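You operate a simulated robot arm through the tools that you are given. There is no shell and no other tool. Be economical: measure what you need, move in short steps, check, and stop when the job is done.

You are at the controls of a simulated robot arm. One attempt, no reset.

JOB
Put things in order on the top of the folding counter. At the end: the white lint roll stands where the blue rolled napkin stood; the white refill bottle with the pink cap (marked "SOFT RINSE") stands where the grey pale foam sleeve stood; the grey pale foam sleeve is in the grey drip tray; the green dryer ball stands on top of the grey dial cover; the blue rolled napkin stands where the white refill bottle with the pink cap stood; whatever was shut is shut again. Leave all else as you found it, and nothing knocked over.
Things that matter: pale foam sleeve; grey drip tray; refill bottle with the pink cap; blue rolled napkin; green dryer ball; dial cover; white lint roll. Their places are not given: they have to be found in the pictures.

It is judged by the outcome, as a careful person would: the job done as asked, and still so three seconds after it is handed in. It fails if anything else is knocked over, pushed out of place, dropped, spilled or broken. Lids that push on must go on centred and level and be pressed home; caps that screw on are set level and turned clockwise until they are tight.

ROBOT AND FRAMES
A 7-joint arm with a two-finger parallel gripper, fixed in place. Base frame: the origin is at the foot of the arm, x ahead of it, y to its left, z up; the work surface is at about z = 90. Readings come in cm, degrees, newtons and seconds.
With the tool pointing down near the work surface it reaches from about 24 to 68 cm from the base axis. Its first joint turns from -66.0 to 66.0 degrees. Payload 2.4 kg.
The TCP is the grasp point between the finger pads, 3 cm short of the fingertips. In the tool frame z runs along the fingers and y along their closing line. Largest opening 9.4 cm; finger width 2.8, thickness 1; the body of the gripper, 5 by 9.6 cm, starts 5.5 cm behind the TCP.
Orientation is told as [roll, pitch, yaw] about the base's x, y, z axes, in that order, counted from this pose: with the fingers straight down and closing along the base's y, the tool's x points along the base's -x, its y along +y and its z along -z.

CONTROLS
- The arm moves only by the tool drive_tool. Its argument "series" is a list of rows, each a list of 3 entries, a list of its own where there are three numbers: the shift along the tool's x, y, z in mm, then the turn, a rotation vector about the tool's x, y, z in degrees, then the finger opening in mm, from 0 to 94. In form: [[[dx, dy, dz], [ax, ay, az], grip], ...]. A call has 1 to 20 rows; each row shifts and turns the commanded pose from where the row before left it, along the tool's axes as they then stand. Rows are played at 5 a second. More than 5 cm and 8.6 degrees between two rows, or a gripper value outside its range, and nothing of the call is played. Where a pose cannot be reached the arm comes as near as it can. A force on the tool above 40 N (or 10 N above the force at the start of the call, whichever is more), or a blocked arm, ends the call early, and 0.2 s more pass. The fingers move at their own pace (about 15.3 cm/s each) and stop on an object; they squeeze with about 25 N. The grip force told is the motor's: it shows also when the fingers shut on nothing. Time passes only in rows, and 0.2 s behind the last, so rows that do not move let the fingers close. The reply holds the time, the measured pose of the TCP, the force on the tool along the base axes, the opening and the grip force, in the units named above and with some noise.
- Cameras (640 x 400 px; columns grow to the right, rows downward): "scene" is fixed at [4.55, 49.51, 142.63]; the picture's right is [-0.51, -0.86, 0.00], its down [-0.59, 0.35, -0.73] and it looks along [0.63, -0.37, -0.69] (base axes); focal length 326 px, centre (320, 200). "wrist" rides on the gripper at [-3.7, 0, -5.8] in the tool frame; the picture's right is [0.00, -1.00, 0.00], its down [0.97, 0.00, -0.24] and it looks along [0.24, 0.00, 0.97] (tool axes); focal length 218 px, centre (320, 200).
- camera(camera): a new picture of that camera. No time passes.
- probe_pixels(camera, pixels): for up to 12 pixels [column, row] of the newest picture of that camera ("zoom" is the newest enlarged one), the place [x, y, z] in the base frame of the surface seen there, good to about 0.3 cm, but the place of the scene camera against the robot may be out by one fixed shift of up to 1.2 cm in any direction. No time passes.
- enlarge(camera, box): a new picture of the part [left, top, right, bottom] of that camera's present view, enlarged. No time passes.
- hand_in(): hands the job in; it is judged then, once.

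Go step by step. Measure first, check grasps and placings, and put right what went wrong. The budget is 80 turns and 46 pictures, counting those below and the enlarged ones. Unless the task says otherwise, let go and move clear before handing in, and close with one line.

The tools are called as name(argument=value, ...) on one line, values as JSON. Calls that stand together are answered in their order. drive_tool: Moves the arm, as the interface text tells. Its arguments: {"type":"object","properties":{"series":{"type":"array","items":{"type":"array"}}},"required":["series"]} The other tools are called the same way: camera (camera) takes a picture; probe_pixels (camera, pixels) gives the place of the surface under pixels of a picture; enlarge (camera, box) takes an enlarged picture of a part of a camera's view; hand_in () hands the job in.

At the start:

```text
time_s: 0.0
tcp_pos: [33.9, 22.79, 119.25]
tcp_rot: [0.0, 0.0, 0.0]
force: [-0.3, -0.2, 0.7]
gripper_width: 9.37
gripper_force: 0.1
```

scene: 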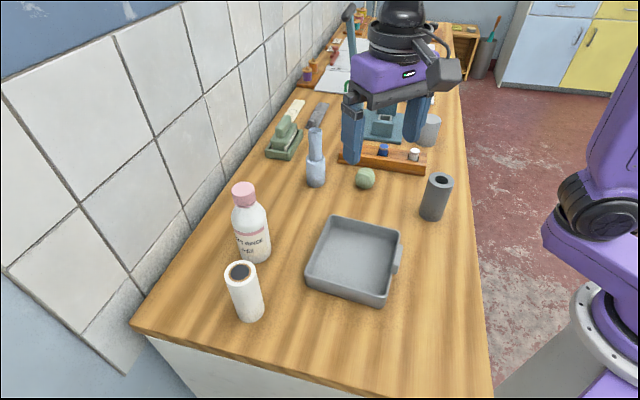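
wrist: 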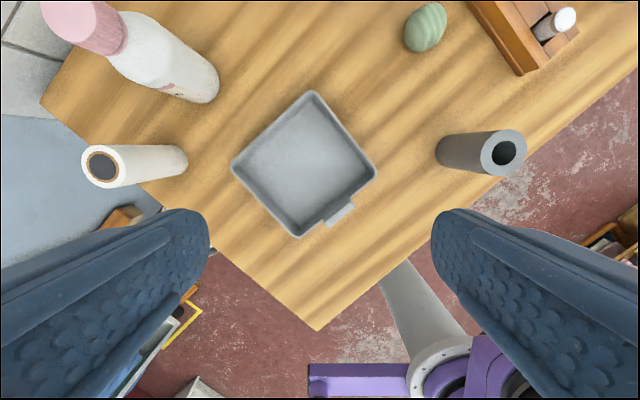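

The scene shows the bottle (250,225), lint roll (245,290), tray (353,258), foam sleeve (436,197), ball (365,178) and perhaps the napkin (316,160). I'll look closer and measure before moving.

enlarge(camera="scene", box=[260, 60, 460, 220])

probe_pixels(camera="wrist", pixels=[[103, 167], [180, 160], [212, 85], [305, 165], [425, 27], [503, 152], [445, 150], [312, 93], [233, 168], [297, 235], [376, 172], [340, 213]])

probe_pixels(camera="scene", pixels=[[243, 188], [253, 262], [240, 270], [250, 318], [365, 172], [440, 179], [430, 218], [316, 130], [316, 184], [316, 160], [350, 262], [384, 125]])

```text
2.50 times, centred on (360, 140) of scene
```

zoom: 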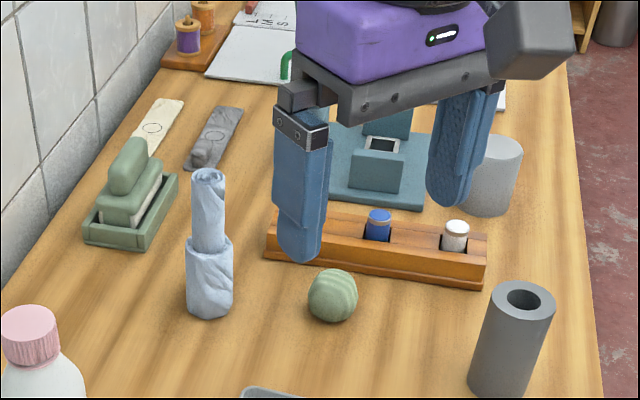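

```text
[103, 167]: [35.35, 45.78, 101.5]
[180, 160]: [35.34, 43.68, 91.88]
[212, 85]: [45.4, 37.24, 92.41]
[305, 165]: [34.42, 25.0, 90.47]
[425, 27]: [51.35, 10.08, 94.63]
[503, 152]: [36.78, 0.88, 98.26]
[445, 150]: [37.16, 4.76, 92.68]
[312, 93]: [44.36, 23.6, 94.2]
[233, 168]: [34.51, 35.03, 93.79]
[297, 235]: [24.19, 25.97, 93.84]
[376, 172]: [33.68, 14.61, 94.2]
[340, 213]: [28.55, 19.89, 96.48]
```

```text
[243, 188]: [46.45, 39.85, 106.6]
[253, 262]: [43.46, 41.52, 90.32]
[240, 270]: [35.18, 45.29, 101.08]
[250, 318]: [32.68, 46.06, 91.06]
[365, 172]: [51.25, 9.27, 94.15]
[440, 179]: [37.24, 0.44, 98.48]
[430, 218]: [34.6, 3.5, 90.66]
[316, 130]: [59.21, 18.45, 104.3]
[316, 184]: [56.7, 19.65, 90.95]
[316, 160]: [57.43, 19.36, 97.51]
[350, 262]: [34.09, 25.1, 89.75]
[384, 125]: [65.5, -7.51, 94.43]
```

Positions of most objects are known; I need to see the dial cover, probably the light-grey cylinder behind the arm at (430,130). I'll move the arm over it to look.

drive_tool(series=[[[-25, -35, -10], [0, 0, 0], 94], [[-25, -35, -10], [0, 0, 0], 94], [[-25, -35, -10], [0, 0, 0], 94], [[-25, -35, -10], [0, 0, 0], 94], [[-10, -35, -10], [0, 0, 0], 94], [[-10, -35, -10], [0, 0, 0], 94]])

camera(camera="wrist")

camera(camera="scene")

```text
time_s: 1.4
tcp_pos: [45.7, 1.62, 125.28]
tcp_rot: [-0.1, 0.1, 0.0]
force: [0.9, -0.7, 0.6]
gripper_width: 9.4
gripper_force: 0.1
```

```text
42 pictures are left
```

wrist: 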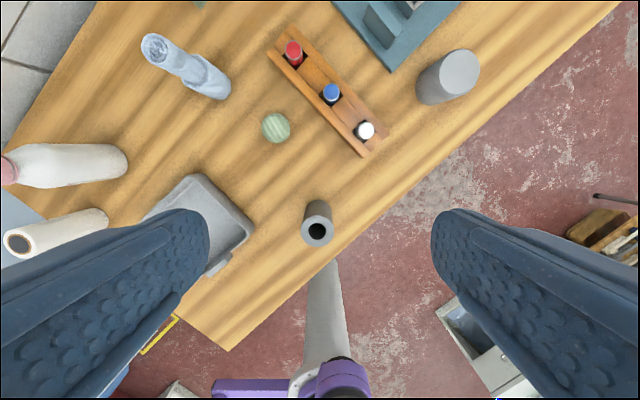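

```text
41 pictures are left
```

scene: 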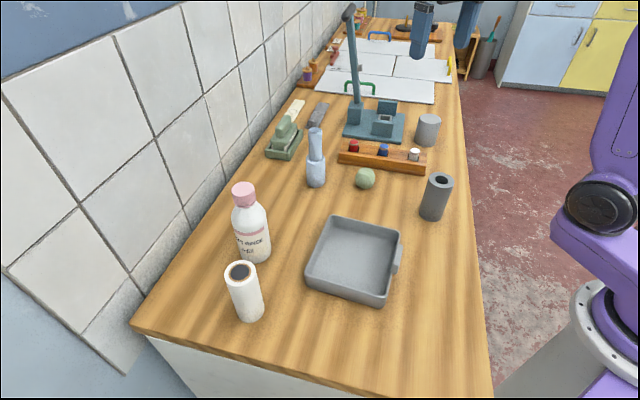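

The light-grey cylinder at scene (429,130) is the likely dial cover. I'll look at it closely and measure it with the napkin, sleeve and ball.

enlarge(camera="wrist", box=[240, 20, 500, 180])

enlarge(camera="scene", box=[340, 100, 460, 220])

probe_pixels(camera="wrist", pixels=[[459, 72], [444, 62], [477, 76], [462, 51], [455, 94], [155, 48], [317, 232], [317, 203], [306, 230], [275, 127], [375, 150], [185, 77]])

probe_pixels(camera="scene", pixels=[[429, 119], [420, 119], [440, 119], [428, 115], [429, 123], [429, 143], [315, 130], [366, 178], [438, 180], [366, 170]])

```text
2.46 times, centred on (370, 100) of wrist
```

zoom: 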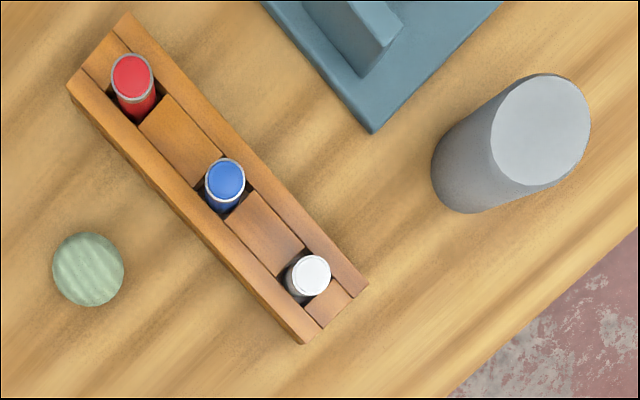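

```text
3.33 times, centred on (400, 160) of scene
```

zoom: 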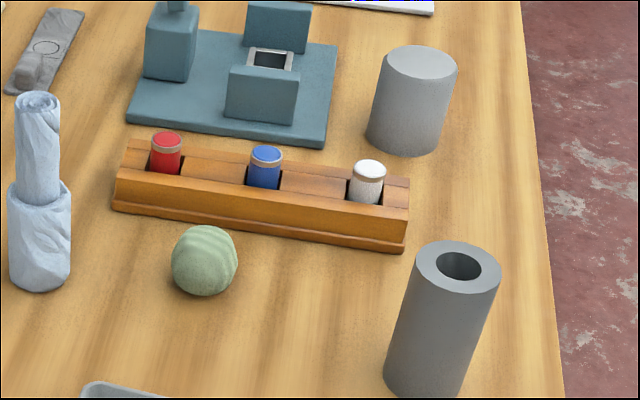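

```text
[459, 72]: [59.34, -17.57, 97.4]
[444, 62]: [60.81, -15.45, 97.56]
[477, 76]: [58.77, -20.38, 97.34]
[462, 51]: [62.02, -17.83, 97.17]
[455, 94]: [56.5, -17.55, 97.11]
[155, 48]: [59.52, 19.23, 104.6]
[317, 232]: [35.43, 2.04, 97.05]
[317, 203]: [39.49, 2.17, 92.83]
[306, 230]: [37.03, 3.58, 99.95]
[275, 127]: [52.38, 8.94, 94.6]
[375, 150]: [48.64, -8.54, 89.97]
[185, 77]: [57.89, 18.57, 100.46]
```

```text
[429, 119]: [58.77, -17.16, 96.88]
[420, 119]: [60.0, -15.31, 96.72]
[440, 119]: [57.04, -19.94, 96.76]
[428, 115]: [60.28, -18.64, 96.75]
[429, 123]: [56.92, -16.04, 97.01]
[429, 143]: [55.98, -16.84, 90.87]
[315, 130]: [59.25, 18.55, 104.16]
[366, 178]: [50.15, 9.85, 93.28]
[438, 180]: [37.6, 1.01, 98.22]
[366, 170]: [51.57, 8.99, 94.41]
```

Tube at (438,190) with the hole matches the foam sleeve; the closed cylinder (429,130) the dial cover. Before moving I check the tall post (350,60), the bottle, the tray and the lint roll geometry.

probe_pixels(camera="scene", pixels=[[348, 12], [352, 50], [357, 105], [375, 139], [243, 187], [236, 225], [266, 225], [242, 202], [318, 157], [309, 170], [324, 170], [316, 128]])

probe_pixels(camera="scene", pixels=[[332, 217], [402, 237], [384, 304], [307, 283], [345, 225], [385, 240], [370, 290], [318, 275], [438, 176], [428, 181], [452, 181], [441, 187]])

enlarge(camera="scene", box=[200, 170, 300, 330])

```text
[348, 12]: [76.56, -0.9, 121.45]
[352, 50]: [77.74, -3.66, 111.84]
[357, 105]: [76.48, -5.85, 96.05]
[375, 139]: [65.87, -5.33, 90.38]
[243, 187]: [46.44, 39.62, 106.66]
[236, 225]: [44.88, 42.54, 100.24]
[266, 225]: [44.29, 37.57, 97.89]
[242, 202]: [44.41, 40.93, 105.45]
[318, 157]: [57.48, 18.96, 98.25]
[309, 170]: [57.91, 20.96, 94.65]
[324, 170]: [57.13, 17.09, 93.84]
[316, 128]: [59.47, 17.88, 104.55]
```

```text
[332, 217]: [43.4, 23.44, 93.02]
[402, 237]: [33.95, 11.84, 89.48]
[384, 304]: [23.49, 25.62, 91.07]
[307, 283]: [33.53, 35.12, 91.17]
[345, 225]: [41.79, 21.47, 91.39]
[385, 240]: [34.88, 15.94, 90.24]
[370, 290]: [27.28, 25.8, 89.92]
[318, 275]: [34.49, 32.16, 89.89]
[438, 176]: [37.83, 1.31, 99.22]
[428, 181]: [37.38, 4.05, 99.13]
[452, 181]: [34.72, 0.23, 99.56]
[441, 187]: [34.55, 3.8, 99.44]
```

```text
2.50 times, centred on (250, 250) of scene
```

zoom: 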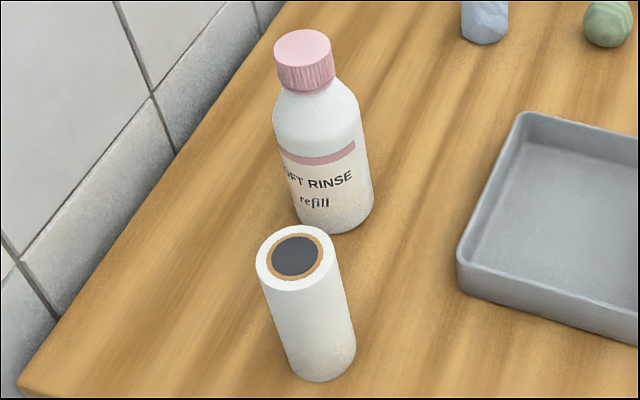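

The post sits at x≈76 and is clear. Now I go above the dial cover for a close look.

drive_tool(series=[[[-25, -38, 20], [0, 0, 0], 94], [[-25, -38, 20], [0, 0, 0], 94], [[-25, -38, 20], [0, 0, 0], 94], [[-25, -38, 20], [0, 0, 0], 94], [[-23, -38, 20], [0, 0, 0], 94], [[0, 0, 0], [0, 0, 0], 94]])

camera(camera="wrist")

```text
time_s: 2.8
tcp_pos: [58.13, -17.43, 115.05]
tcp_rot: [0.0, -0.1, 0.0]
force: [0.1, -0.1, -0.2]
gripper_width: 9.39
gripper_force: 0.1
```

```text
37 pictures are left
```

wrist: 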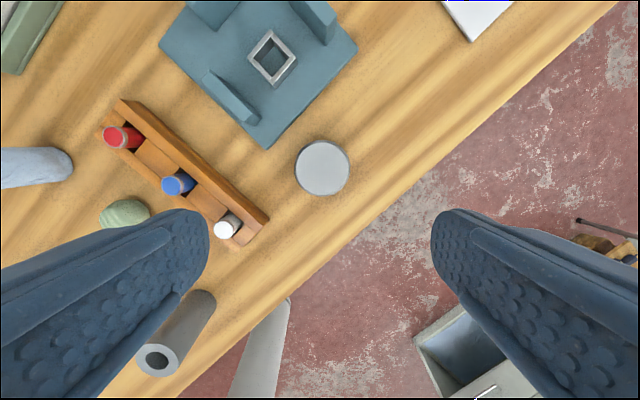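

enlarge(camera="wrist", box=[270, 120, 370, 220])

probe_pixels(camera="wrist", pixels=[[322, 167], [297, 167], [347, 167], [322, 142], [322, 192], [340, 150], [304, 184], [322, 200], [331, 167]])

```text
4.00 times, centred on (320, 170) of wrist
```

zoom: 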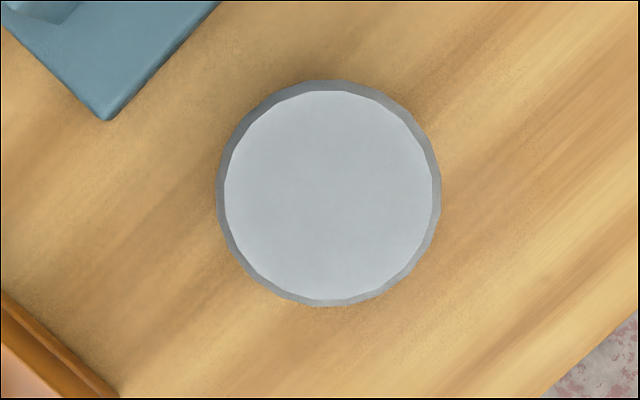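

```text
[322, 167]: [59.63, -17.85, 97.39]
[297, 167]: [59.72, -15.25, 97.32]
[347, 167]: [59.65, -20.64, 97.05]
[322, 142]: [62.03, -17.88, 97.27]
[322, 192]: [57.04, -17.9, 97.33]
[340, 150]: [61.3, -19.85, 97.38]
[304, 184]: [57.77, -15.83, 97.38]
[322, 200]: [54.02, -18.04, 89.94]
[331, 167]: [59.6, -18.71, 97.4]
```

The cover has a flat closed top centred at (59.6,-17.9), z 97.35. Now I go above the sleeve at about (36,2.4).

drive_tool(series=[[[38, 33, -5], [0, 0, 0], 94], [[38, 33, 0], [0, 0, 0], 94], [[38, 33, 0], [0, 0, 0], 94], [[38, 33, 0], [0, 0, 0], 94], [[38, 33, 0], [0, 0, 0], 94], [[36, 34, 0], [0, 0, 0], 94], [[0, 0, 0], [0, 0, 0], 94]])

camera(camera="wrist")

```text
refused: row 1 steps farther than a row can; nothing moved
```

```text
35 pictures are left
```

wrist: 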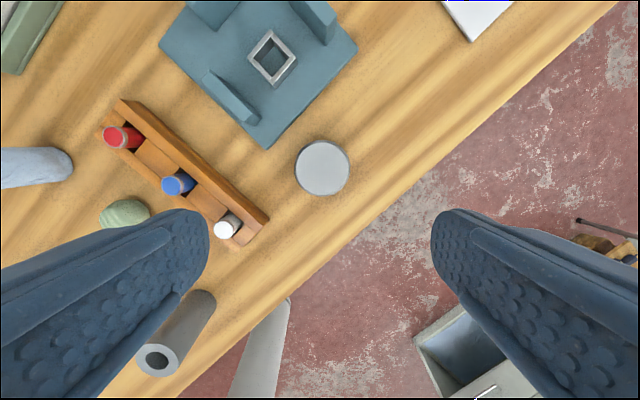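

The step was just over 5 cm; I use shorter ones.

drive_tool(series=[[[33, 28, -5], [0, 0, 0], 94], [[33, 28, 0], [0, 0, 0], 94], [[33, 28, 0], [0, 0, 0], 94], [[33, 28, 0], [0, 0, 0], 94], [[33, 28, 0], [0, 0, 0], 94], [[33, 29, 0], [0, 0, 0], 94], [[28, 30, 0], [0, 0, 0], 94], [[0, 0, 0], [0, 0, 0], 94]])

camera(camera="wrist")

```text
time_s: 4.6
tcp_pos: [35.69, 2.56, 115.66]
tcp_rot: [0.1, 0.1, 0.0]
force: [-0.2, 0.0, -0.3]
gripper_width: 9.41
gripper_force: 0.1
```

```text
34 pictures are left
```

wrist: 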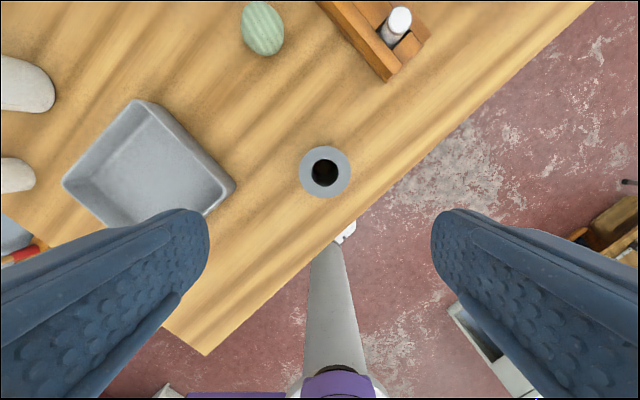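

probe_pixels(camera="wrist", pixels=[[302, 172], [348, 172], [325, 149], [325, 196], [325, 172], [345, 158], [305, 186], [325, 152], [263, 27], [140, 102], [234, 186], [64, 182]])

```text
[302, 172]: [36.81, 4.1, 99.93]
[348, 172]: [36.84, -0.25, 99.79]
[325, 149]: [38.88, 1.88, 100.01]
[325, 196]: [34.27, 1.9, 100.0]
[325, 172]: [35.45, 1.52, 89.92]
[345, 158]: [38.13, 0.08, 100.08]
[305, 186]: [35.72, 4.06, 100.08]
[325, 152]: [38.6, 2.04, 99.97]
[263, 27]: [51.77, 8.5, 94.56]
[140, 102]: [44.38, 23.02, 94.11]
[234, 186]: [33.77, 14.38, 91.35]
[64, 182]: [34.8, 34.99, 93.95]
```

Sleeve centre is (36.6,1.9), OD 4.6, top z 100. I descend to z 96 and close gently.

drive_tool(series=[[[-9, -6.5, 40], [0, 0, 0], 94], [[0, 0, 40], [0, 0, 0], 94], [[0, 0, 40], [0, 0, 0], 94], [[0, 0, 40], [0, 0, 0], 94], [[0, 0, 36], [0, 0, 0], 94], [[0, 0, 0], [0, 0, 0], 60], [[0, 0, 0], [0, 0, 0], 42], [[0, 0, 0], [0, 0, 0], 42], [[0, 0, 0], [0, 0, 0], 42]])

```text
time_s: 6.6
tcp_pos: [36.25, 2.01, 96.1]
tcp_rot: [0.0, 0.0, 0.0]
force: [0.1, 0.1, -1.0]
gripper_width: 5.5
gripper_force: 25.1
```

Gripped at 5.5 cm with 25 N. Lift, carry to the tray centre (34.2,24.7) and lower to just above its floor.

drive_tool(series=[[[0, 0, -40], [0, 0, 0], 42], [[0, 0, -40], [0, 0, 0], 42], [[4, 45, 0], [0, 0, 0], 42], [[4, 45, 0], [0, 0, 0], 42], [[4, 46, 0], [0, 0, 0], 42], [[4, 46, 0], [0, 0, 0], 42], [[4, 45, 0], [0, 0, 0], 42], [[0, 0, 0], [0, 0, 0], 42], [[0, 0, 35], [0, 0, 0], 42], [[0, 0, 30], [0, 0, 0], 42]])

camera(camera="scene")

```text
time_s: 8.8
tcp_pos: [34.51, 24.66, 97.49]
tcp_rot: [0.0, 0.0, 0.1]
force: [-0.6, 0.2, -0.1]
gripper_width: 5.52
gripper_force: 25.0
```

```text
33 pictures are left
```

scene: 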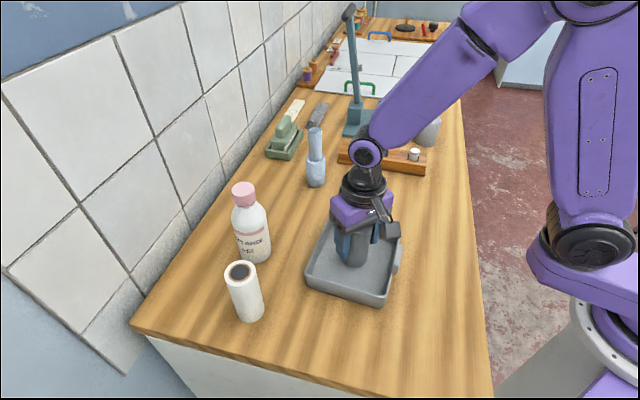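

The sleeve is over the tray floor. Lower in small steps to touch.

drive_tool(series=[[[0, 0, 3], [0, 0, 0], 42], [[0, 0, 3], [0, 0, 0], 42], [[0, 0, 2], [0, 0, 0], 42], [[0, 0, 0], [0, 0, 0], 42]])

```text
time_s: 9.8
tcp_pos: [34.32, 24.65, 96.79]
tcp_rot: [-0.1, 0.0, 0.0]
force: [-0.6, -0.6, -0.5]
gripper_width: 5.53
gripper_force: 25.2
```

drive_tool(series=[[[0, 0, 1], [0, 0, 0], 42], [[0, 0, 1], [0, 0, 0], 42], [[0, 0, 1], [0, 0, 0], 42], [[0, 0, 0], [0, 0, 0], 42]])

```text
time_s: 10.8
tcp_pos: [34.43, 24.7, 96.55]
tcp_rot: [0.1, -0.1, 0.0]
force: [0.5, 0.0, 5.6]
gripper_width: 5.51
gripper_force: 24.9
```

Contact at 5.6 N. Release, rise, and move to view the bottle.

drive_tool(series=[[[0, 0, 0], [0, 0, 0], 70], [[0, 0, 0], [0, 0, 0], 94], [[0, 0, -40], [0, 0, 0], 94], [[0, 0, -45], [0, 0, 0], 94], [[0, 0, -45], [0, 0, 0], 94], [[0, 0, -45], [0, 0, 0], 94], [[0, 0, -45], [0, 0, 0], 94], [[-30, 37, 0], [0, 0, 0], 94], [[-30, 37, 0], [0, 0, 0], 94], [[-30, 37, 0], [0, 0, 0], 94], [[0, 20, 0], [0, 0, 0], 94], [[0, 0, 0], [0, 0, 0], 94]])

camera(camera="wrist")

camera(camera="scene")

```text
time_s: 13.4
tcp_pos: [43.47, 37.8, 118.61]
tcp_rot: [0.0, 0.1, 0.1]
force: [-0.3, -0.2, 0.1]
gripper_width: 9.38
gripper_force: 0.1
```

```text
32 pictures are left
```

wrist: 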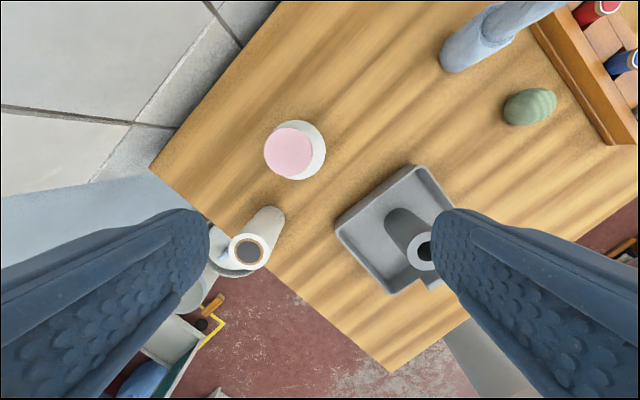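

```text
31 pictures are left
```

scene: 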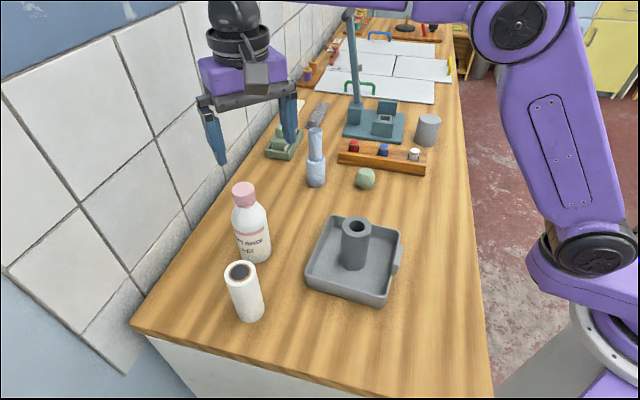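

The sleeve stands in the tray. Now I measure the bottle cap (288,153), the bottle's shoulder and the lint roll.

probe_pixels(camera="wrist", pixels=[[288, 152], [268, 152], [309, 152], [288, 131], [288, 173], [318, 160], [302, 126], [300, 178], [323, 148], [250, 251], [233, 251], [267, 250]])

enlarge(camera="wrist", box=[210, 100, 370, 260])

```text
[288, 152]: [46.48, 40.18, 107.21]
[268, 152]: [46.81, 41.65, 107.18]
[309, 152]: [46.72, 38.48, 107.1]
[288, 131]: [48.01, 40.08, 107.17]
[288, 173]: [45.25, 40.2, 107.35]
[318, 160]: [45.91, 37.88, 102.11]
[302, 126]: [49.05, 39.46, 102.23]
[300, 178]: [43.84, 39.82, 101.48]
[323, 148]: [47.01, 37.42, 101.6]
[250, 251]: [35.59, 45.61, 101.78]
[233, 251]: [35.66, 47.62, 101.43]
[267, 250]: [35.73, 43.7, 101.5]
```

```text
2.50 times, centred on (290, 180) of wrist
```

zoom: 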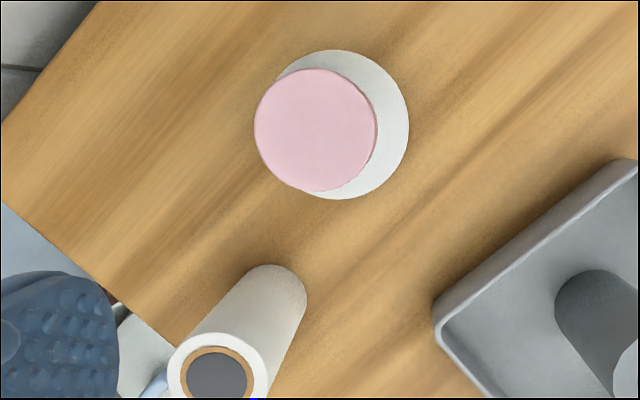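

Bottle axis at (46.55,40.1), cap top z 107.2, body radius ≈3.2 below the shoulder. I grip the upper body from above with the palm just over the cap.

drive_tool(series=[[[-31, 23, 0], [0, 0, 0], 94], [[0, 0, 0], [0, 0, 0], 94], [[0, 0, 40], [0, 0, 0], 94], [[0, 0, 40], [0, 0, 0], 94], [[0, 0, 40], [0, 0, 0], 94], [[0, 0, 20], [0, 0, 0], 94], [[0, 0, 15], [0, 0, 0], 94], [[0, 0, 6], [0, 0, 0], 94], [[0, 0, 0], [0, 0, 0], 94]])

camera(camera="scene")

```text
time_s: 15.4
tcp_pos: [46.64, 40.18, 102.37]
tcp_rot: [-0.1, 0.1, 0.0]
force: [0.6, 0.2, 0.4]
gripper_width: 9.41
gripper_force: 0.1
```

```text
29 pictures are left
```

scene: 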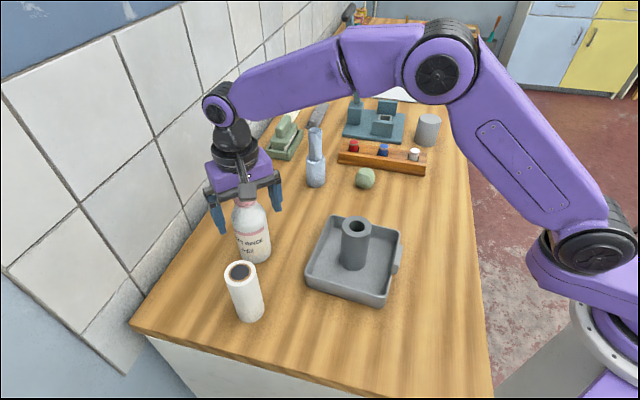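

drive_tool(series=[[[0, 0, 0], [0, 0, 0], 70], [[0, 0, 0], [0, 0, 0], 58], [[0, 0, 0], [0, 0, 0], 40], [[0, 0, 0], [0, 0, 0], 40], [[0, 0, 0], [0, 0, 0], 40]])

enlarge(camera="scene", box=[190, 150, 310, 270])

```text
time_s: 16.6
tcp_pos: [46.61, 40.12, 102.48]
tcp_rot: [0.0, 0.0, 0.0]
force: [0.3, 0.6, 1.0]
gripper_width: 5.95
gripper_force: 24.9
```

```text
3.33 times, centred on (250, 210) of scene
```

zoom: 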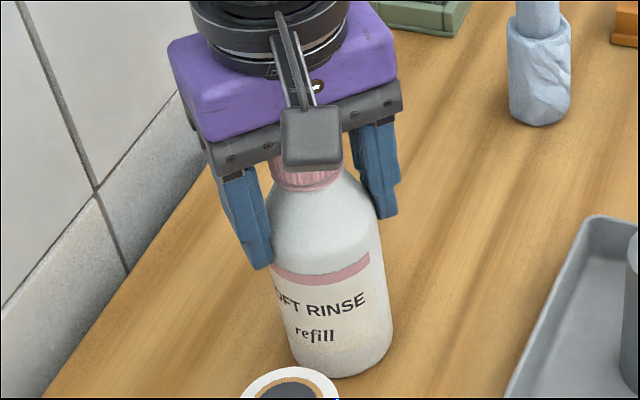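

Fingers hold the upper body at 5.95 cm. A small test lift.

drive_tool(series=[[[0, 0, -8], [0, 0, 0], 40], [[0, 0, -10], [0, 0, 0], 40], [[0, 0, -10], [0, 0, 0], 40], [[0, 0, 0], [0, 0, 0], 40], [[0, 0, 0], [0, 0, 0], 40]])

enlarge(camera="scene", box=[190, 150, 310, 270])

```text
time_s: 17.8
tcp_pos: [46.51, 40.01, 105.3]
tcp_rot: [0.0, 0.1, 0.0]
force: [-0.2, -0.3, -0.4]
gripper_width: 5.98
gripper_force: 25.4
```

```text
3.33 times, centred on (250, 210) of scene
```

zoom: 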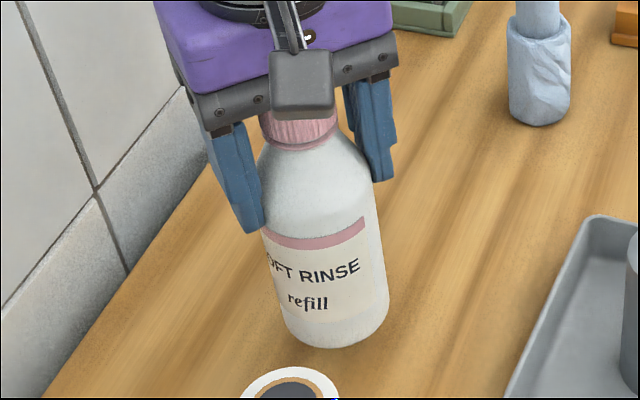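

Lift holds. Raise 10 cm more and carry to above (36.6,1.9).

drive_tool(series=[[[0, 0, -30], [0, 0, 0], 40], [[0, 0, -35], [0, 0, 0], 40], [[0, 0, -35], [0, 0, 0], 40], [[5, -20, 0], [0, 0, 0], 40], [[9, -36, 0], [0, 0, 0], 40], [[10, -38, 0], [0, 0, 0], 40], [[10, -38, 0], [0, 0, 0], 40], [[10, -38, 0], [0, 0, 0], 40], [[10, -38, 0], [0, 0, 0], 40], [[10, -38, 0], [0, 0, 0], 40], [[10, -38, 0], [0, 0, 0], 40], [[10, -38, 0], [0, 0, 0], 40], [[10, -38, 0], [0, 0, 0], 40], [[5, -20, 0], [0, 0, 0], 40], [[0, 0, 0], [0, 0, 0], 40]])

camera(camera="scene")

```text
time_s: 21.0
tcp_pos: [36.5, 2.15, 115.45]
tcp_rot: [0.0, 0.0, 0.0]
force: [0.6, -0.4, -0.2]
gripper_width: 5.97
gripper_force: 25.4
```

```text
26 pictures are left
```

scene: 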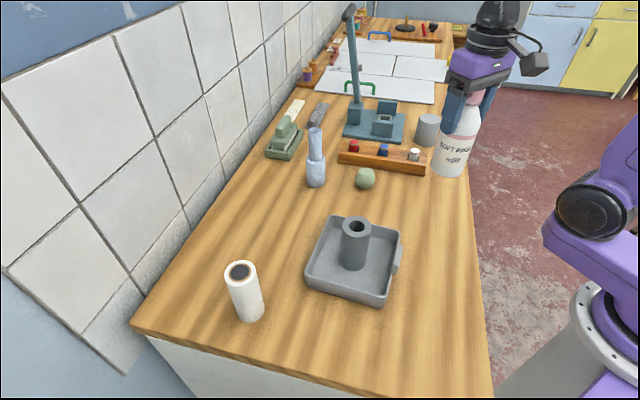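

Bottle is above the sleeve's old place. Lower to about 0.3 cm above, then by mm.

drive_tool(series=[[[-1, -2, 40], [0, 0, 0], 40], [[0, 0, 40], [0, 0, 0], 40], [[0, 0, 30], [0, 0, 0], 40], [[0, 0, 12], [0, 0, 0], 40], [[0, 0, 4], [0, 0, 0], 40], [[0, 0, 1.5], [0, 0, 0], 40], [[0, 0, 0], [0, 0, 0], 40]])

```text
time_s: 22.6
tcp_pos: [36.69, 1.92, 102.38]
tcp_rot: [0.0, 0.0, -0.1]
force: [-0.3, -0.4, -0.8]
gripper_width: 5.99
gripper_force: 24.8
```

drive_tool(series=[[[0, 0, 1], [0, 0, 0], 40], [[0, 0, 1], [0, 0, 0], 40], [[0, 0, 0], [0, 0, 0], 40]])

enlarge(camera="scene", box=[380, 100, 500, 240])

```text
time_s: 23.4
tcp_pos: [36.65, 1.78, 102.19]
tcp_rot: [0.0, -0.3, 0.0]
force: [-0.9, 0.5, 22.2]
gripper_width: 5.99
gripper_force: 24.9
```

```text
2.86 times, centred on (440, 170) of scene
```

zoom: 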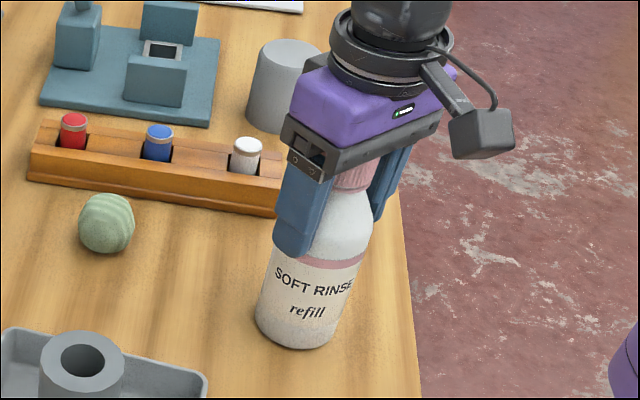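

Contact reached; back off 1 mm, release, rise, and go look at the napkin.

drive_tool(series=[[[0, 0, -1], [0, 0, 0], 40], [[0, 0, 0], [0, 0, 0], 65], [[0, 0, 0], [0, 0, 0], 94], [[0, 0, -30], [0, 0, 0], 94], [[0, 0, -45], [0, 0, 0], 94], [[0, 0, -45], [0, 0, 0], 94], [[0, 0, -45], [0, 0, 0], 94], [[-38, 32, 0], [0, 0, 0], 94], [[-38, 32, 0], [0, 0, 0], 94], [[-38, 32, 0], [0, 0, 0], 94], [[-38, 32, 0], [0, 0, 0], 94], [[-38, 32, 0], [0, 0, 0], 94], [[0, 0, 0], [0, 0, 0], 94]])

camera(camera="wrist")

camera(camera="scene")

```text
time_s: 26.2
tcp_pos: [55.62, 17.8, 118.83]
tcp_rot: [0.0, 0.2, -0.1]
force: [0.0, 0.1, -0.2]
gripper_width: 9.41
gripper_force: 0.0
```

```text
24 pictures are left
```

wrist: 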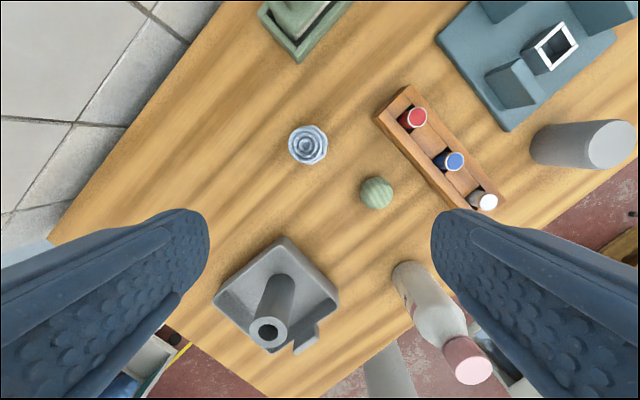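

```text
23 pictures are left
```

scene: 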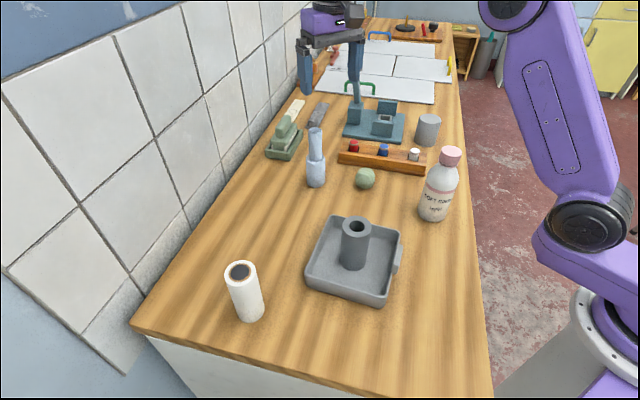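

The bottle stands well. Now I measure the napkin (309,145) and the ball (377,193).

enlarge(camera="wrist", box=[270, 110, 420, 220])

probe_pixels(camera="wrist", pixels=[[312, 142], [298, 142], [324, 142], [312, 129], [312, 154], [290, 146], [303, 162], [377, 193], [362, 193], [392, 193], [377, 178], [377, 207]])

```text
3.64 times, centred on (345, 165) of wrist
```

zoom: 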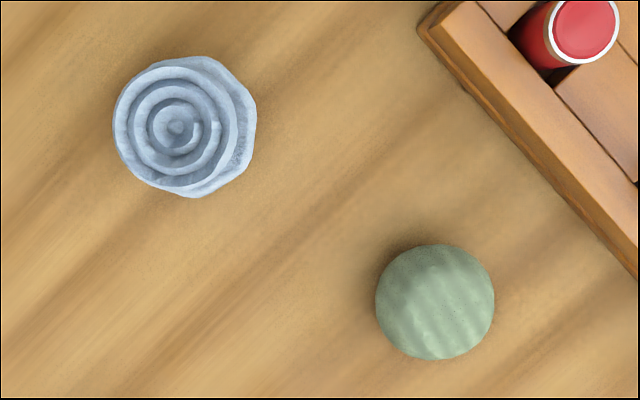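

```text
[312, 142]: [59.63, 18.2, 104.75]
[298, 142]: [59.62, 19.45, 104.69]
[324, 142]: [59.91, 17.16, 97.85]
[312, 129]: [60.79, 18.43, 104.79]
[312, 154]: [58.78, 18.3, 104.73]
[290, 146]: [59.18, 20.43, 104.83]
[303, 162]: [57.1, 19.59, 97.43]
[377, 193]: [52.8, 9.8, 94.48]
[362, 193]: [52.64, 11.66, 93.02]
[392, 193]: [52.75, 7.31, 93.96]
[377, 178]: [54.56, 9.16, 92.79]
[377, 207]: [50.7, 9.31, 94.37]
```

Napkin axis ≈(59.45,19.0), upper part Ø3 from z 98 to 104.8. Descend to z 101.8 and grip the upper part.

drive_tool(series=[[[-38, 12, 0], [0, 0, 0], 94], [[0, 0, 0], [0, 0, 0], 94], [[0, 0, 40], [0, 0, 0], 94], [[0, 0, 40], [0, 0, 0], 94], [[0, 0, 40], [0, 0, 0], 94], [[0, 0, 40], [0, 0, 0], 94], [[0, 0, 10], [0, 0, 0], 94], [[0, 0, 0], [0, 0, 0], 60], [[0, 0, 0], [0, 0, 0], 40], [[0, 0, 0], [0, 0, 0], 24], [[0, 0, 0], [0, 0, 0], 24], [[0, 0, 0], [0, 0, 0], 24]])

enlarge(camera="scene", box=[260, 70, 380, 200])

```text
time_s: 28.8
tcp_pos: [59.51, 19.27, 101.76]
tcp_rot: [-0.1, 0.0, 0.0]
force: [0.4, -0.6, -0.1]
gripper_width: 2.95
gripper_force: 25.2
```

```text
3.08 times, centred on (320, 135) of scene
```

zoom: 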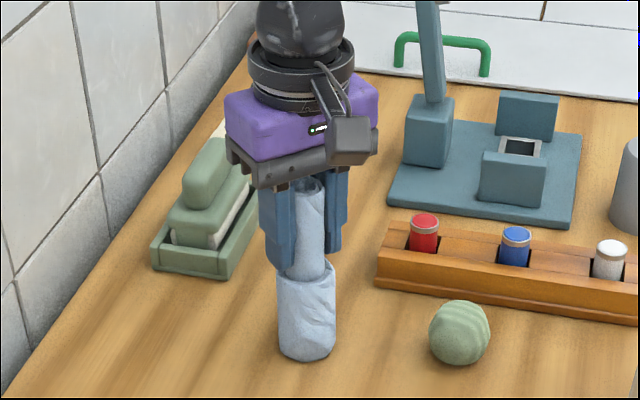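

Gripped at 2.95 cm. Lift 6 cm and carry to the bottle's old place (46.55,40.1).

drive_tool(series=[[[0, 0, -20], [0, 0, 0], 24], [[0, 0, -40], [0, 0, 0], 24], [[20, 32, 0], [0, 0, 0], 24], [[22, 35, 0], [0, 0, 0], 24], [[22, 35, 0], [0, 0, 0], 24], [[22, 36, 0], [0, 0, 0], 24], [[22, 36, 0], [0, 0, 0], 24], [[22, 35, 0], [0, 0, 0], 24], [[0, 0, 0], [0, 0, 0], 24], [[0, 0, 35], [0, 0, 0], 24], [[0, 0, 20], [0, 0, 0], 24], [[0, 0, 0], [0, 0, 0], 24]])

enlarge(camera="scene", box=[180, 130, 330, 330])

```text
time_s: 31.4
tcp_pos: [46.52, 39.89, 102.38]
tcp_rot: [0.0, 0.0, 0.0]
force: [-0.1, -0.8, -0.6]
gripper_width: 2.96
gripper_force: 24.6
```

```text
2.00 times, centred on (255, 230) of scene
```

zoom: 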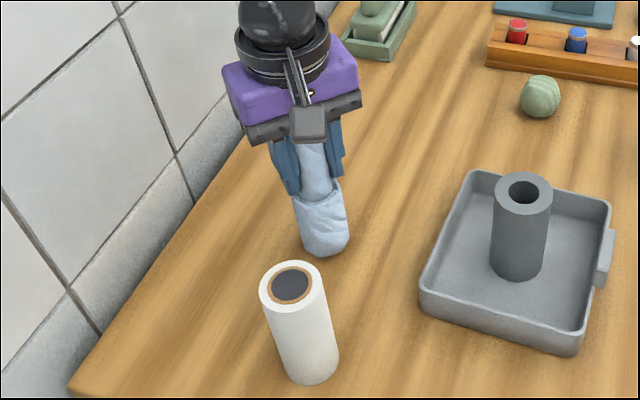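

drive_tool(series=[[[0, 1.5, 3], [0, 0, 0], 24], [[0, 0, 2], [0, 0, 0], 24], [[0, 0, 1], [0, 0, 0], 24], [[0, 0, 0], [0, 0, 0], 24]])

```text
time_s: 32.4
tcp_pos: [46.49, 40.28, 101.7]
tcp_rot: [0.0, 0.0, 0.0]
force: [0.0, -0.2, 0.3]
gripper_width: 2.95
gripper_force: 25.1
```

drive_tool(series=[[[0, 0, 1], [0, 0, 0], 24], [[0, 0, 1], [0, 0, 0], 24], [[0, 0, 0], [0, 0, 0], 24]])

```text
time_s: 33.2
tcp_pos: [46.44, 40.11, 101.72]
tcp_rot: [0.2, -0.1, 0.1]
force: [-1.8, -2.6, 12.1]
gripper_width: 2.92
gripper_force: 25.3
```

Contact. Back off a touch, release slowly, rise and move to above the lint roll.

drive_tool(series=[[[0, 0, -1], [0, 0, 0], 24], [[0, 0, 0], [0, 0, 0], 45], [[0, 0, 0], [0, 0, 0], 94], [[0, 0, -30], [0, 0, 0], 94], [[0, 0, -45], [0, 0, 0], 94], [[0, 0, -45], [0, 0, 0], 94], [[0, 0, -45], [0, 0, 0], 94], [[40, 17, 0], [0, 0, 0], 94], [[40, 17, 0], [0, 0, 0], 94], [[40, 17, 0], [0, 0, 0], 94], [[0, 0, 0], [0, 0, 0], 94]])

camera(camera="wrist")

camera(camera="scene")

```text
time_s: 35.6
tcp_pos: [34.57, 45.4, 118.22]
tcp_rot: [0.0, 0.1, 0.1]
force: [0.2, -0.3, -0.4]
gripper_width: 9.4
gripper_force: 0.1
```

```text
19 pictures are left
```

wrist: 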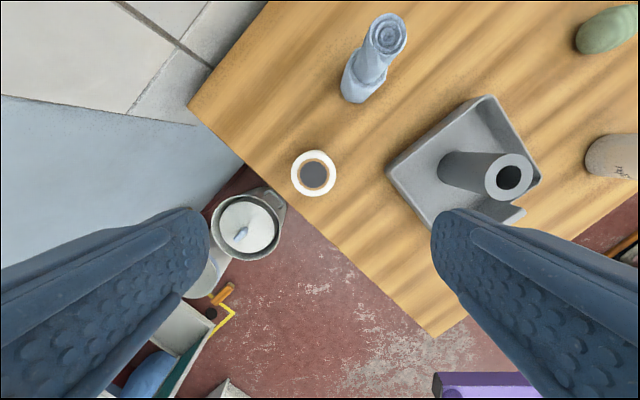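

```text
18 pictures are left
```

scene: 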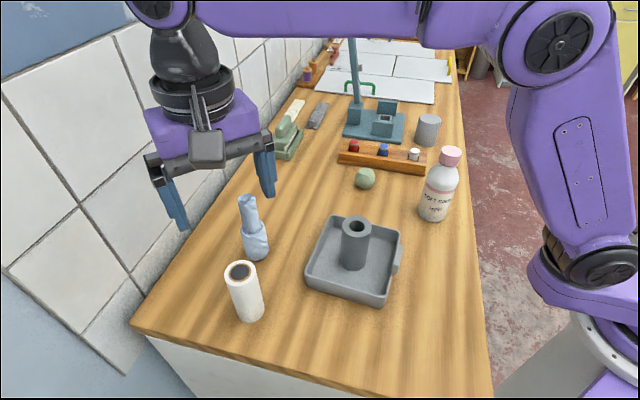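

Napkin stands upright. Measure the lint roll top (313,173).

probe_pixels(camera="wrist", pixels=[[313, 173], [294, 173], [333, 173], [313, 154], [313, 193], [300, 160], [327, 187], [387, 35], [365, 85]])

```text
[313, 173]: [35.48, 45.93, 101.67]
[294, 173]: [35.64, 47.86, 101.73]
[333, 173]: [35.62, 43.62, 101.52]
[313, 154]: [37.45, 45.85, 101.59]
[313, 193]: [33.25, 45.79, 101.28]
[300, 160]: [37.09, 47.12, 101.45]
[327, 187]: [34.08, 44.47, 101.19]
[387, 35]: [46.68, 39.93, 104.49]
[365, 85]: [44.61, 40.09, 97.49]
```

Lint roll axis (35.5,45.85), Ø≈4.6, top 101.5. Descend to z 98 and grip.

drive_tool(series=[[[-9, 4.5, 0], [0, 0, 0], 94], [[0, 0, 40], [0, 0, 0], 94], [[0, 0, 40], [0, 0, 0], 94], [[0, 0, 40], [0, 0, 0], 94], [[0, 0, 40], [0, 0, 0], 94], [[0, 0, 42], [0, 0, 0], 94], [[0, 0, 0], [0, 0, 0], 65], [[0, 0, 0], [0, 0, 0], 50], [[0, 0, 0], [0, 0, 0], 38], [[0, 0, 0], [0, 0, 0], 38], [[0, 0, 0], [0, 0, 0], 38]])

```text
time_s: 38.0
tcp_pos: [35.45, 45.85, 98.0]
tcp_rot: [-0.1, 0.0, 0.1]
force: [-0.5, 0.0, 0.1]
gripper_width: 4.6
gripper_force: 25.0
```

Gripped at 4.6 cm. Lift 17.5 cm to clear the napkin and carry to (59.45,19.1).

drive_tool(series=[[[0, 0, -25], [0, 0, 0], 38], [[0, 0, -50], [0, 0, 0], 38], [[0, 0, -50], [0, 0, 0], 38], [[0, 0, -50], [0, 0, 0], 38], [[0, 0, 0], [0, 0, 0], 38], [[-20, -22, 0], [0, 0, 0], 38], [[-30, -34, 0], [0, 0, 0], 38], [[-30, -34, 0], [0, 0, 0], 38], [[-30, -34, 0], [0, 0, 0], 38], [[-30, -34, 0], [0, 0, 0], 38], [[-30, -34, 0], [0, 0, 0], 38], [[-30, -34, 0], [0, 0, 0], 38], [[-30, -34, 0], [0, 0, 0], 38], [[-10, -7, 0], [0, 0, 0], 38], [[0, 0, 0], [0, 0, 0], 38]])

camera(camera="scene")

```text
time_s: 41.2
tcp_pos: [59.6, 18.92, 115.52]
tcp_rot: [-0.1, -0.1, 0.1]
force: [-0.1, 0.1, -1.3]
gripper_width: 4.6
gripper_force: 24.7
```

```text
17 pictures are left
```

scene: 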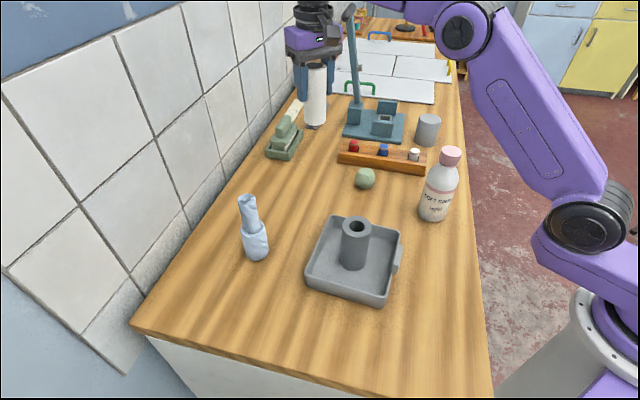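

Lower to just above the counter (contact expected near TCP z 98).

drive_tool(series=[[[1.5, 1, 40], [0, 0, 0], 38], [[0, 0, 45], [0, 0, 0], 38], [[0, 0, 45], [0, 0, 0], 38], [[0, 0, 35], [0, 0, 0], 38], [[0, 0, 7], [0, 0, 0], 38], [[0, 0, 2], [0, 0, 0], 38], [[0, 0, 1], [0, 0, 0], 38], [[0, 0, 0], [0, 0, 0], 38]])

```text
time_s: 43.0
tcp_pos: [59.3, 19.15, 98.02]
tcp_rot: [0.0, 0.0, 0.0]
force: [0.7, 0.4, -0.9]
gripper_width: 4.6
gripper_force: 25.3
```

drive_tool(series=[[[-1, 0, 1], [0, 0, 0], 38], [[0, 0, 1], [0, 0, 0], 38], [[0, 0, 0], [0, 0, 0], 38]])

```text
time_s: 43.8
tcp_pos: [59.53, 19.12, 97.94]
tcp_rot: [0.2, -0.1, 0.0]
force: [-6.2, -2.2, 21.1]
gripper_width: 4.66
gripper_force: 25.1
```

Contact. Back off, release, rise, and move to view the ball.

drive_tool(series=[[[0, 0, -1.5], [0, 0, 0], 38], [[0, 0, 0], [0, 0, 0], 60], [[0, 0, 0], [0, 0, 0], 94], [[0, 0, -30], [0, 0, 0], 94], [[0, 0, -45], [0, 0, 0], 94], [[0, 0, -45], [0, 0, 0], 94], [[30, -35, 0], [0, 0, 0], 94], [[25, -35, 0], [0, 0, 0], 94], [[20, -28, 0], [0, 0, 0], 94], [[0, 0, 0], [0, 0, 0], 94]])

camera(camera="wrist")

camera(camera="scene")

```text
time_s: 46.0
tcp_pos: [51.86, 9.23, 109.87]
tcp_rot: [0.0, -0.1, 0.0]
force: [0.0, 0.4, -0.2]
gripper_width: 9.38
gripper_force: 0.0
```

```text
16 pictures are left
```

wrist: 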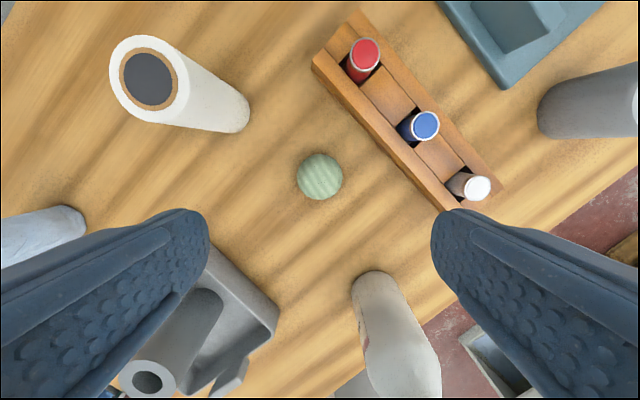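

```text
15 pictures are left
```

scene: 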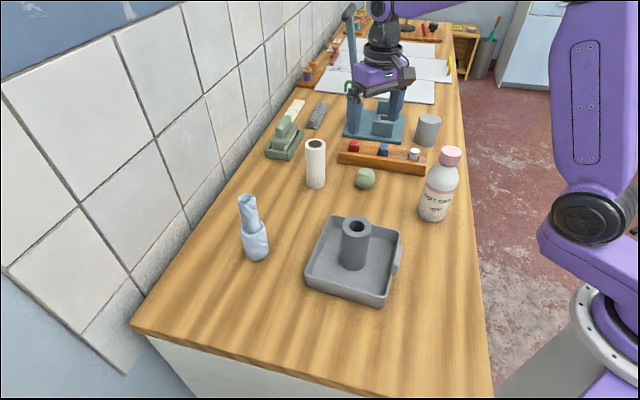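

Lint roll stands. Ball centre ≈(52.3,9.2). Probe the rack edge near it and zoom on the ball to check clearance and shape.

probe_pixels(camera="wrist", pixels=[[314, 70], [345, 112], [370, 140], [400, 172], [435, 208], [320, 177], [298, 177], [342, 177], [320, 155], [320, 199]])

enlarge(camera="scene", box=[335, 150, 395, 200])

```text
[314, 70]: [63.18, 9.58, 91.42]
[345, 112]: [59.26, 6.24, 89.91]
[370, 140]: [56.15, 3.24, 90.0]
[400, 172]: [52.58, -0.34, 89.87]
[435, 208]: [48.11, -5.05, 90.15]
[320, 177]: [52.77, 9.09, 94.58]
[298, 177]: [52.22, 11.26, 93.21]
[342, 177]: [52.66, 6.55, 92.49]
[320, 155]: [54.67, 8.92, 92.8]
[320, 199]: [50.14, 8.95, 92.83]
```

```text
8.00 times, centred on (365, 175) of scene
```

zoom: 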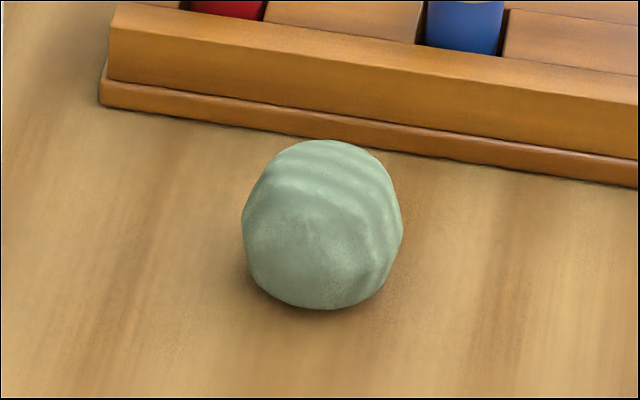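

Ball centre (52.4,9.0), faceted; the rack edge is clear of the fingers. Descend to z 93.6 (tips 0.6 above counter) and grip.

drive_tool(series=[[[-5, -2, 0], [0, 0, 0], 80], [[0, 0, 40], [0, 0, 0], 80], [[0, 0, 40], [0, 0, 0], 80], [[0, 0, 40], [0, 0, 0], 80], [[0, 0, 30], [0, 0, 0], 80], [[0, 0, 13], [0, 0, 0], 80], [[0, 0, 0], [0, 0, 0], 60], [[0, 0, 0], [0, 0, 0], 52], [[0, 0, 0], [0, 0, 0], 46], [[0, 0, 0], [0, 0, 0], 40], [[0, 0, 0], [0, 0, 0], 40]])

enlarge(camera="scene", box=[325, 120, 405, 200])

```text
time_s: 48.4
tcp_pos: [52.29, 9.16, 93.69]
tcp_rot: [0.0, 0.0, 0.0]
force: [0.9, 0.0, 0.7]
gripper_width: 4.56
gripper_force: 25.1
```

```text
5.00 times, centred on (365, 160) of scene
```

zoom: 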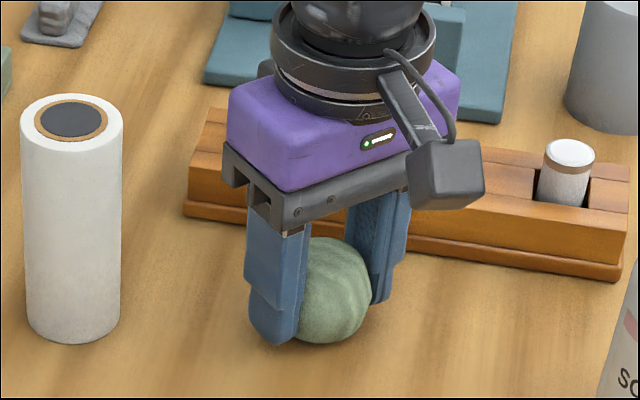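

Ball gripped at 4.56 cm. Lift and carry to above the dial cover (59.5,-17.9), TCP z ≈110.

drive_tool(series=[[[0, 0, -30], [0, 0, 0], 40], [[0, 0, -45], [0, 0, 0], 40], [[0, 0, -45], [0, 0, 0], 40], [[0, 0, -20], [0, 0, 0], 40], [[-5, -20, 0], [0, 0, 0], 40], [[-9, -34, 0], [0, 0, 0], 40], [[-9, -34, 0], [0, 0, 0], 40], [[-9, -34, 0], [0, 0, 0], 40], [[-9, -34, 0], [0, 0, 0], 40], [[-9, -34, 0], [0, 0, 0], 40], [[-9, -34, 0], [0, 0, 0], 40], [[-9, -34, 0], [0, 0, 0], 40], [[-4, -13, 0], [0, 0, 0], 40], [[0, 0, 0], [0, 0, 0], 40], [[0, 0, 0], [0, 0, 0], 40]])

camera(camera="wrist")

camera(camera="scene")

```text
time_s: 51.6
tcp_pos: [59.61, -18.17, 107.74]
tcp_rot: [-0.1, 0.0, 0.0]
force: [0.3, -0.4, -0.5]
gripper_width: 4.54
gripper_force: 24.9
```

```text
12 pictures are left
```

wrist: 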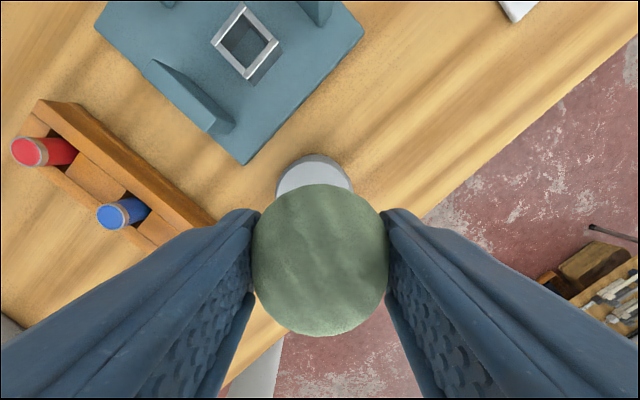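

```text
11 pictures are left
```

scene: 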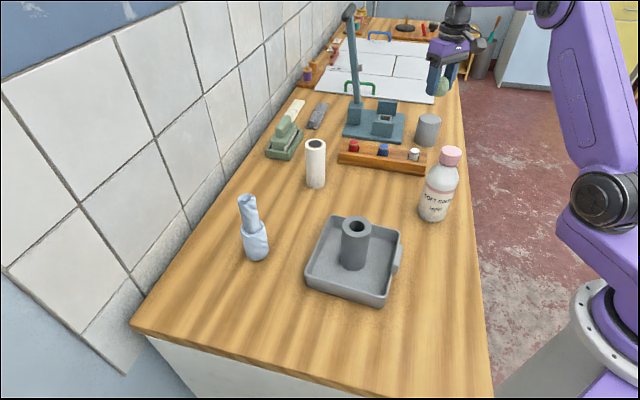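

In the wrist view the cover's centre column (~314) is left of the ball's (320), so I shift 4 mm to +y. Then lower to just above it.

drive_tool(series=[[[2, 4, 20], [0, 0, 0], 40], [[0, 0, 25], [0, 0, 0], 40], [[0, 0, 12], [0, 0, 0], 40], [[0, 0, 3], [0, 0, 0], 40], [[0, 0, 0], [0, 0, 0], 40]])

enlarge(camera="scene", box=[390, 70, 470, 150])

```text
time_s: 52.8
tcp_pos: [59.48, -17.62, 101.59]
tcp_rot: [0.0, 0.0, 0.1]
force: [-0.2, -0.1, -0.8]
gripper_width: 4.58
gripper_force: 24.7
```

```text
5.00 times, centred on (430, 110) of scene
```

zoom: 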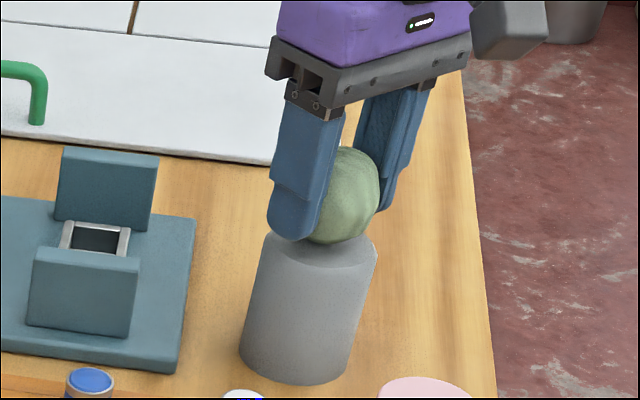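

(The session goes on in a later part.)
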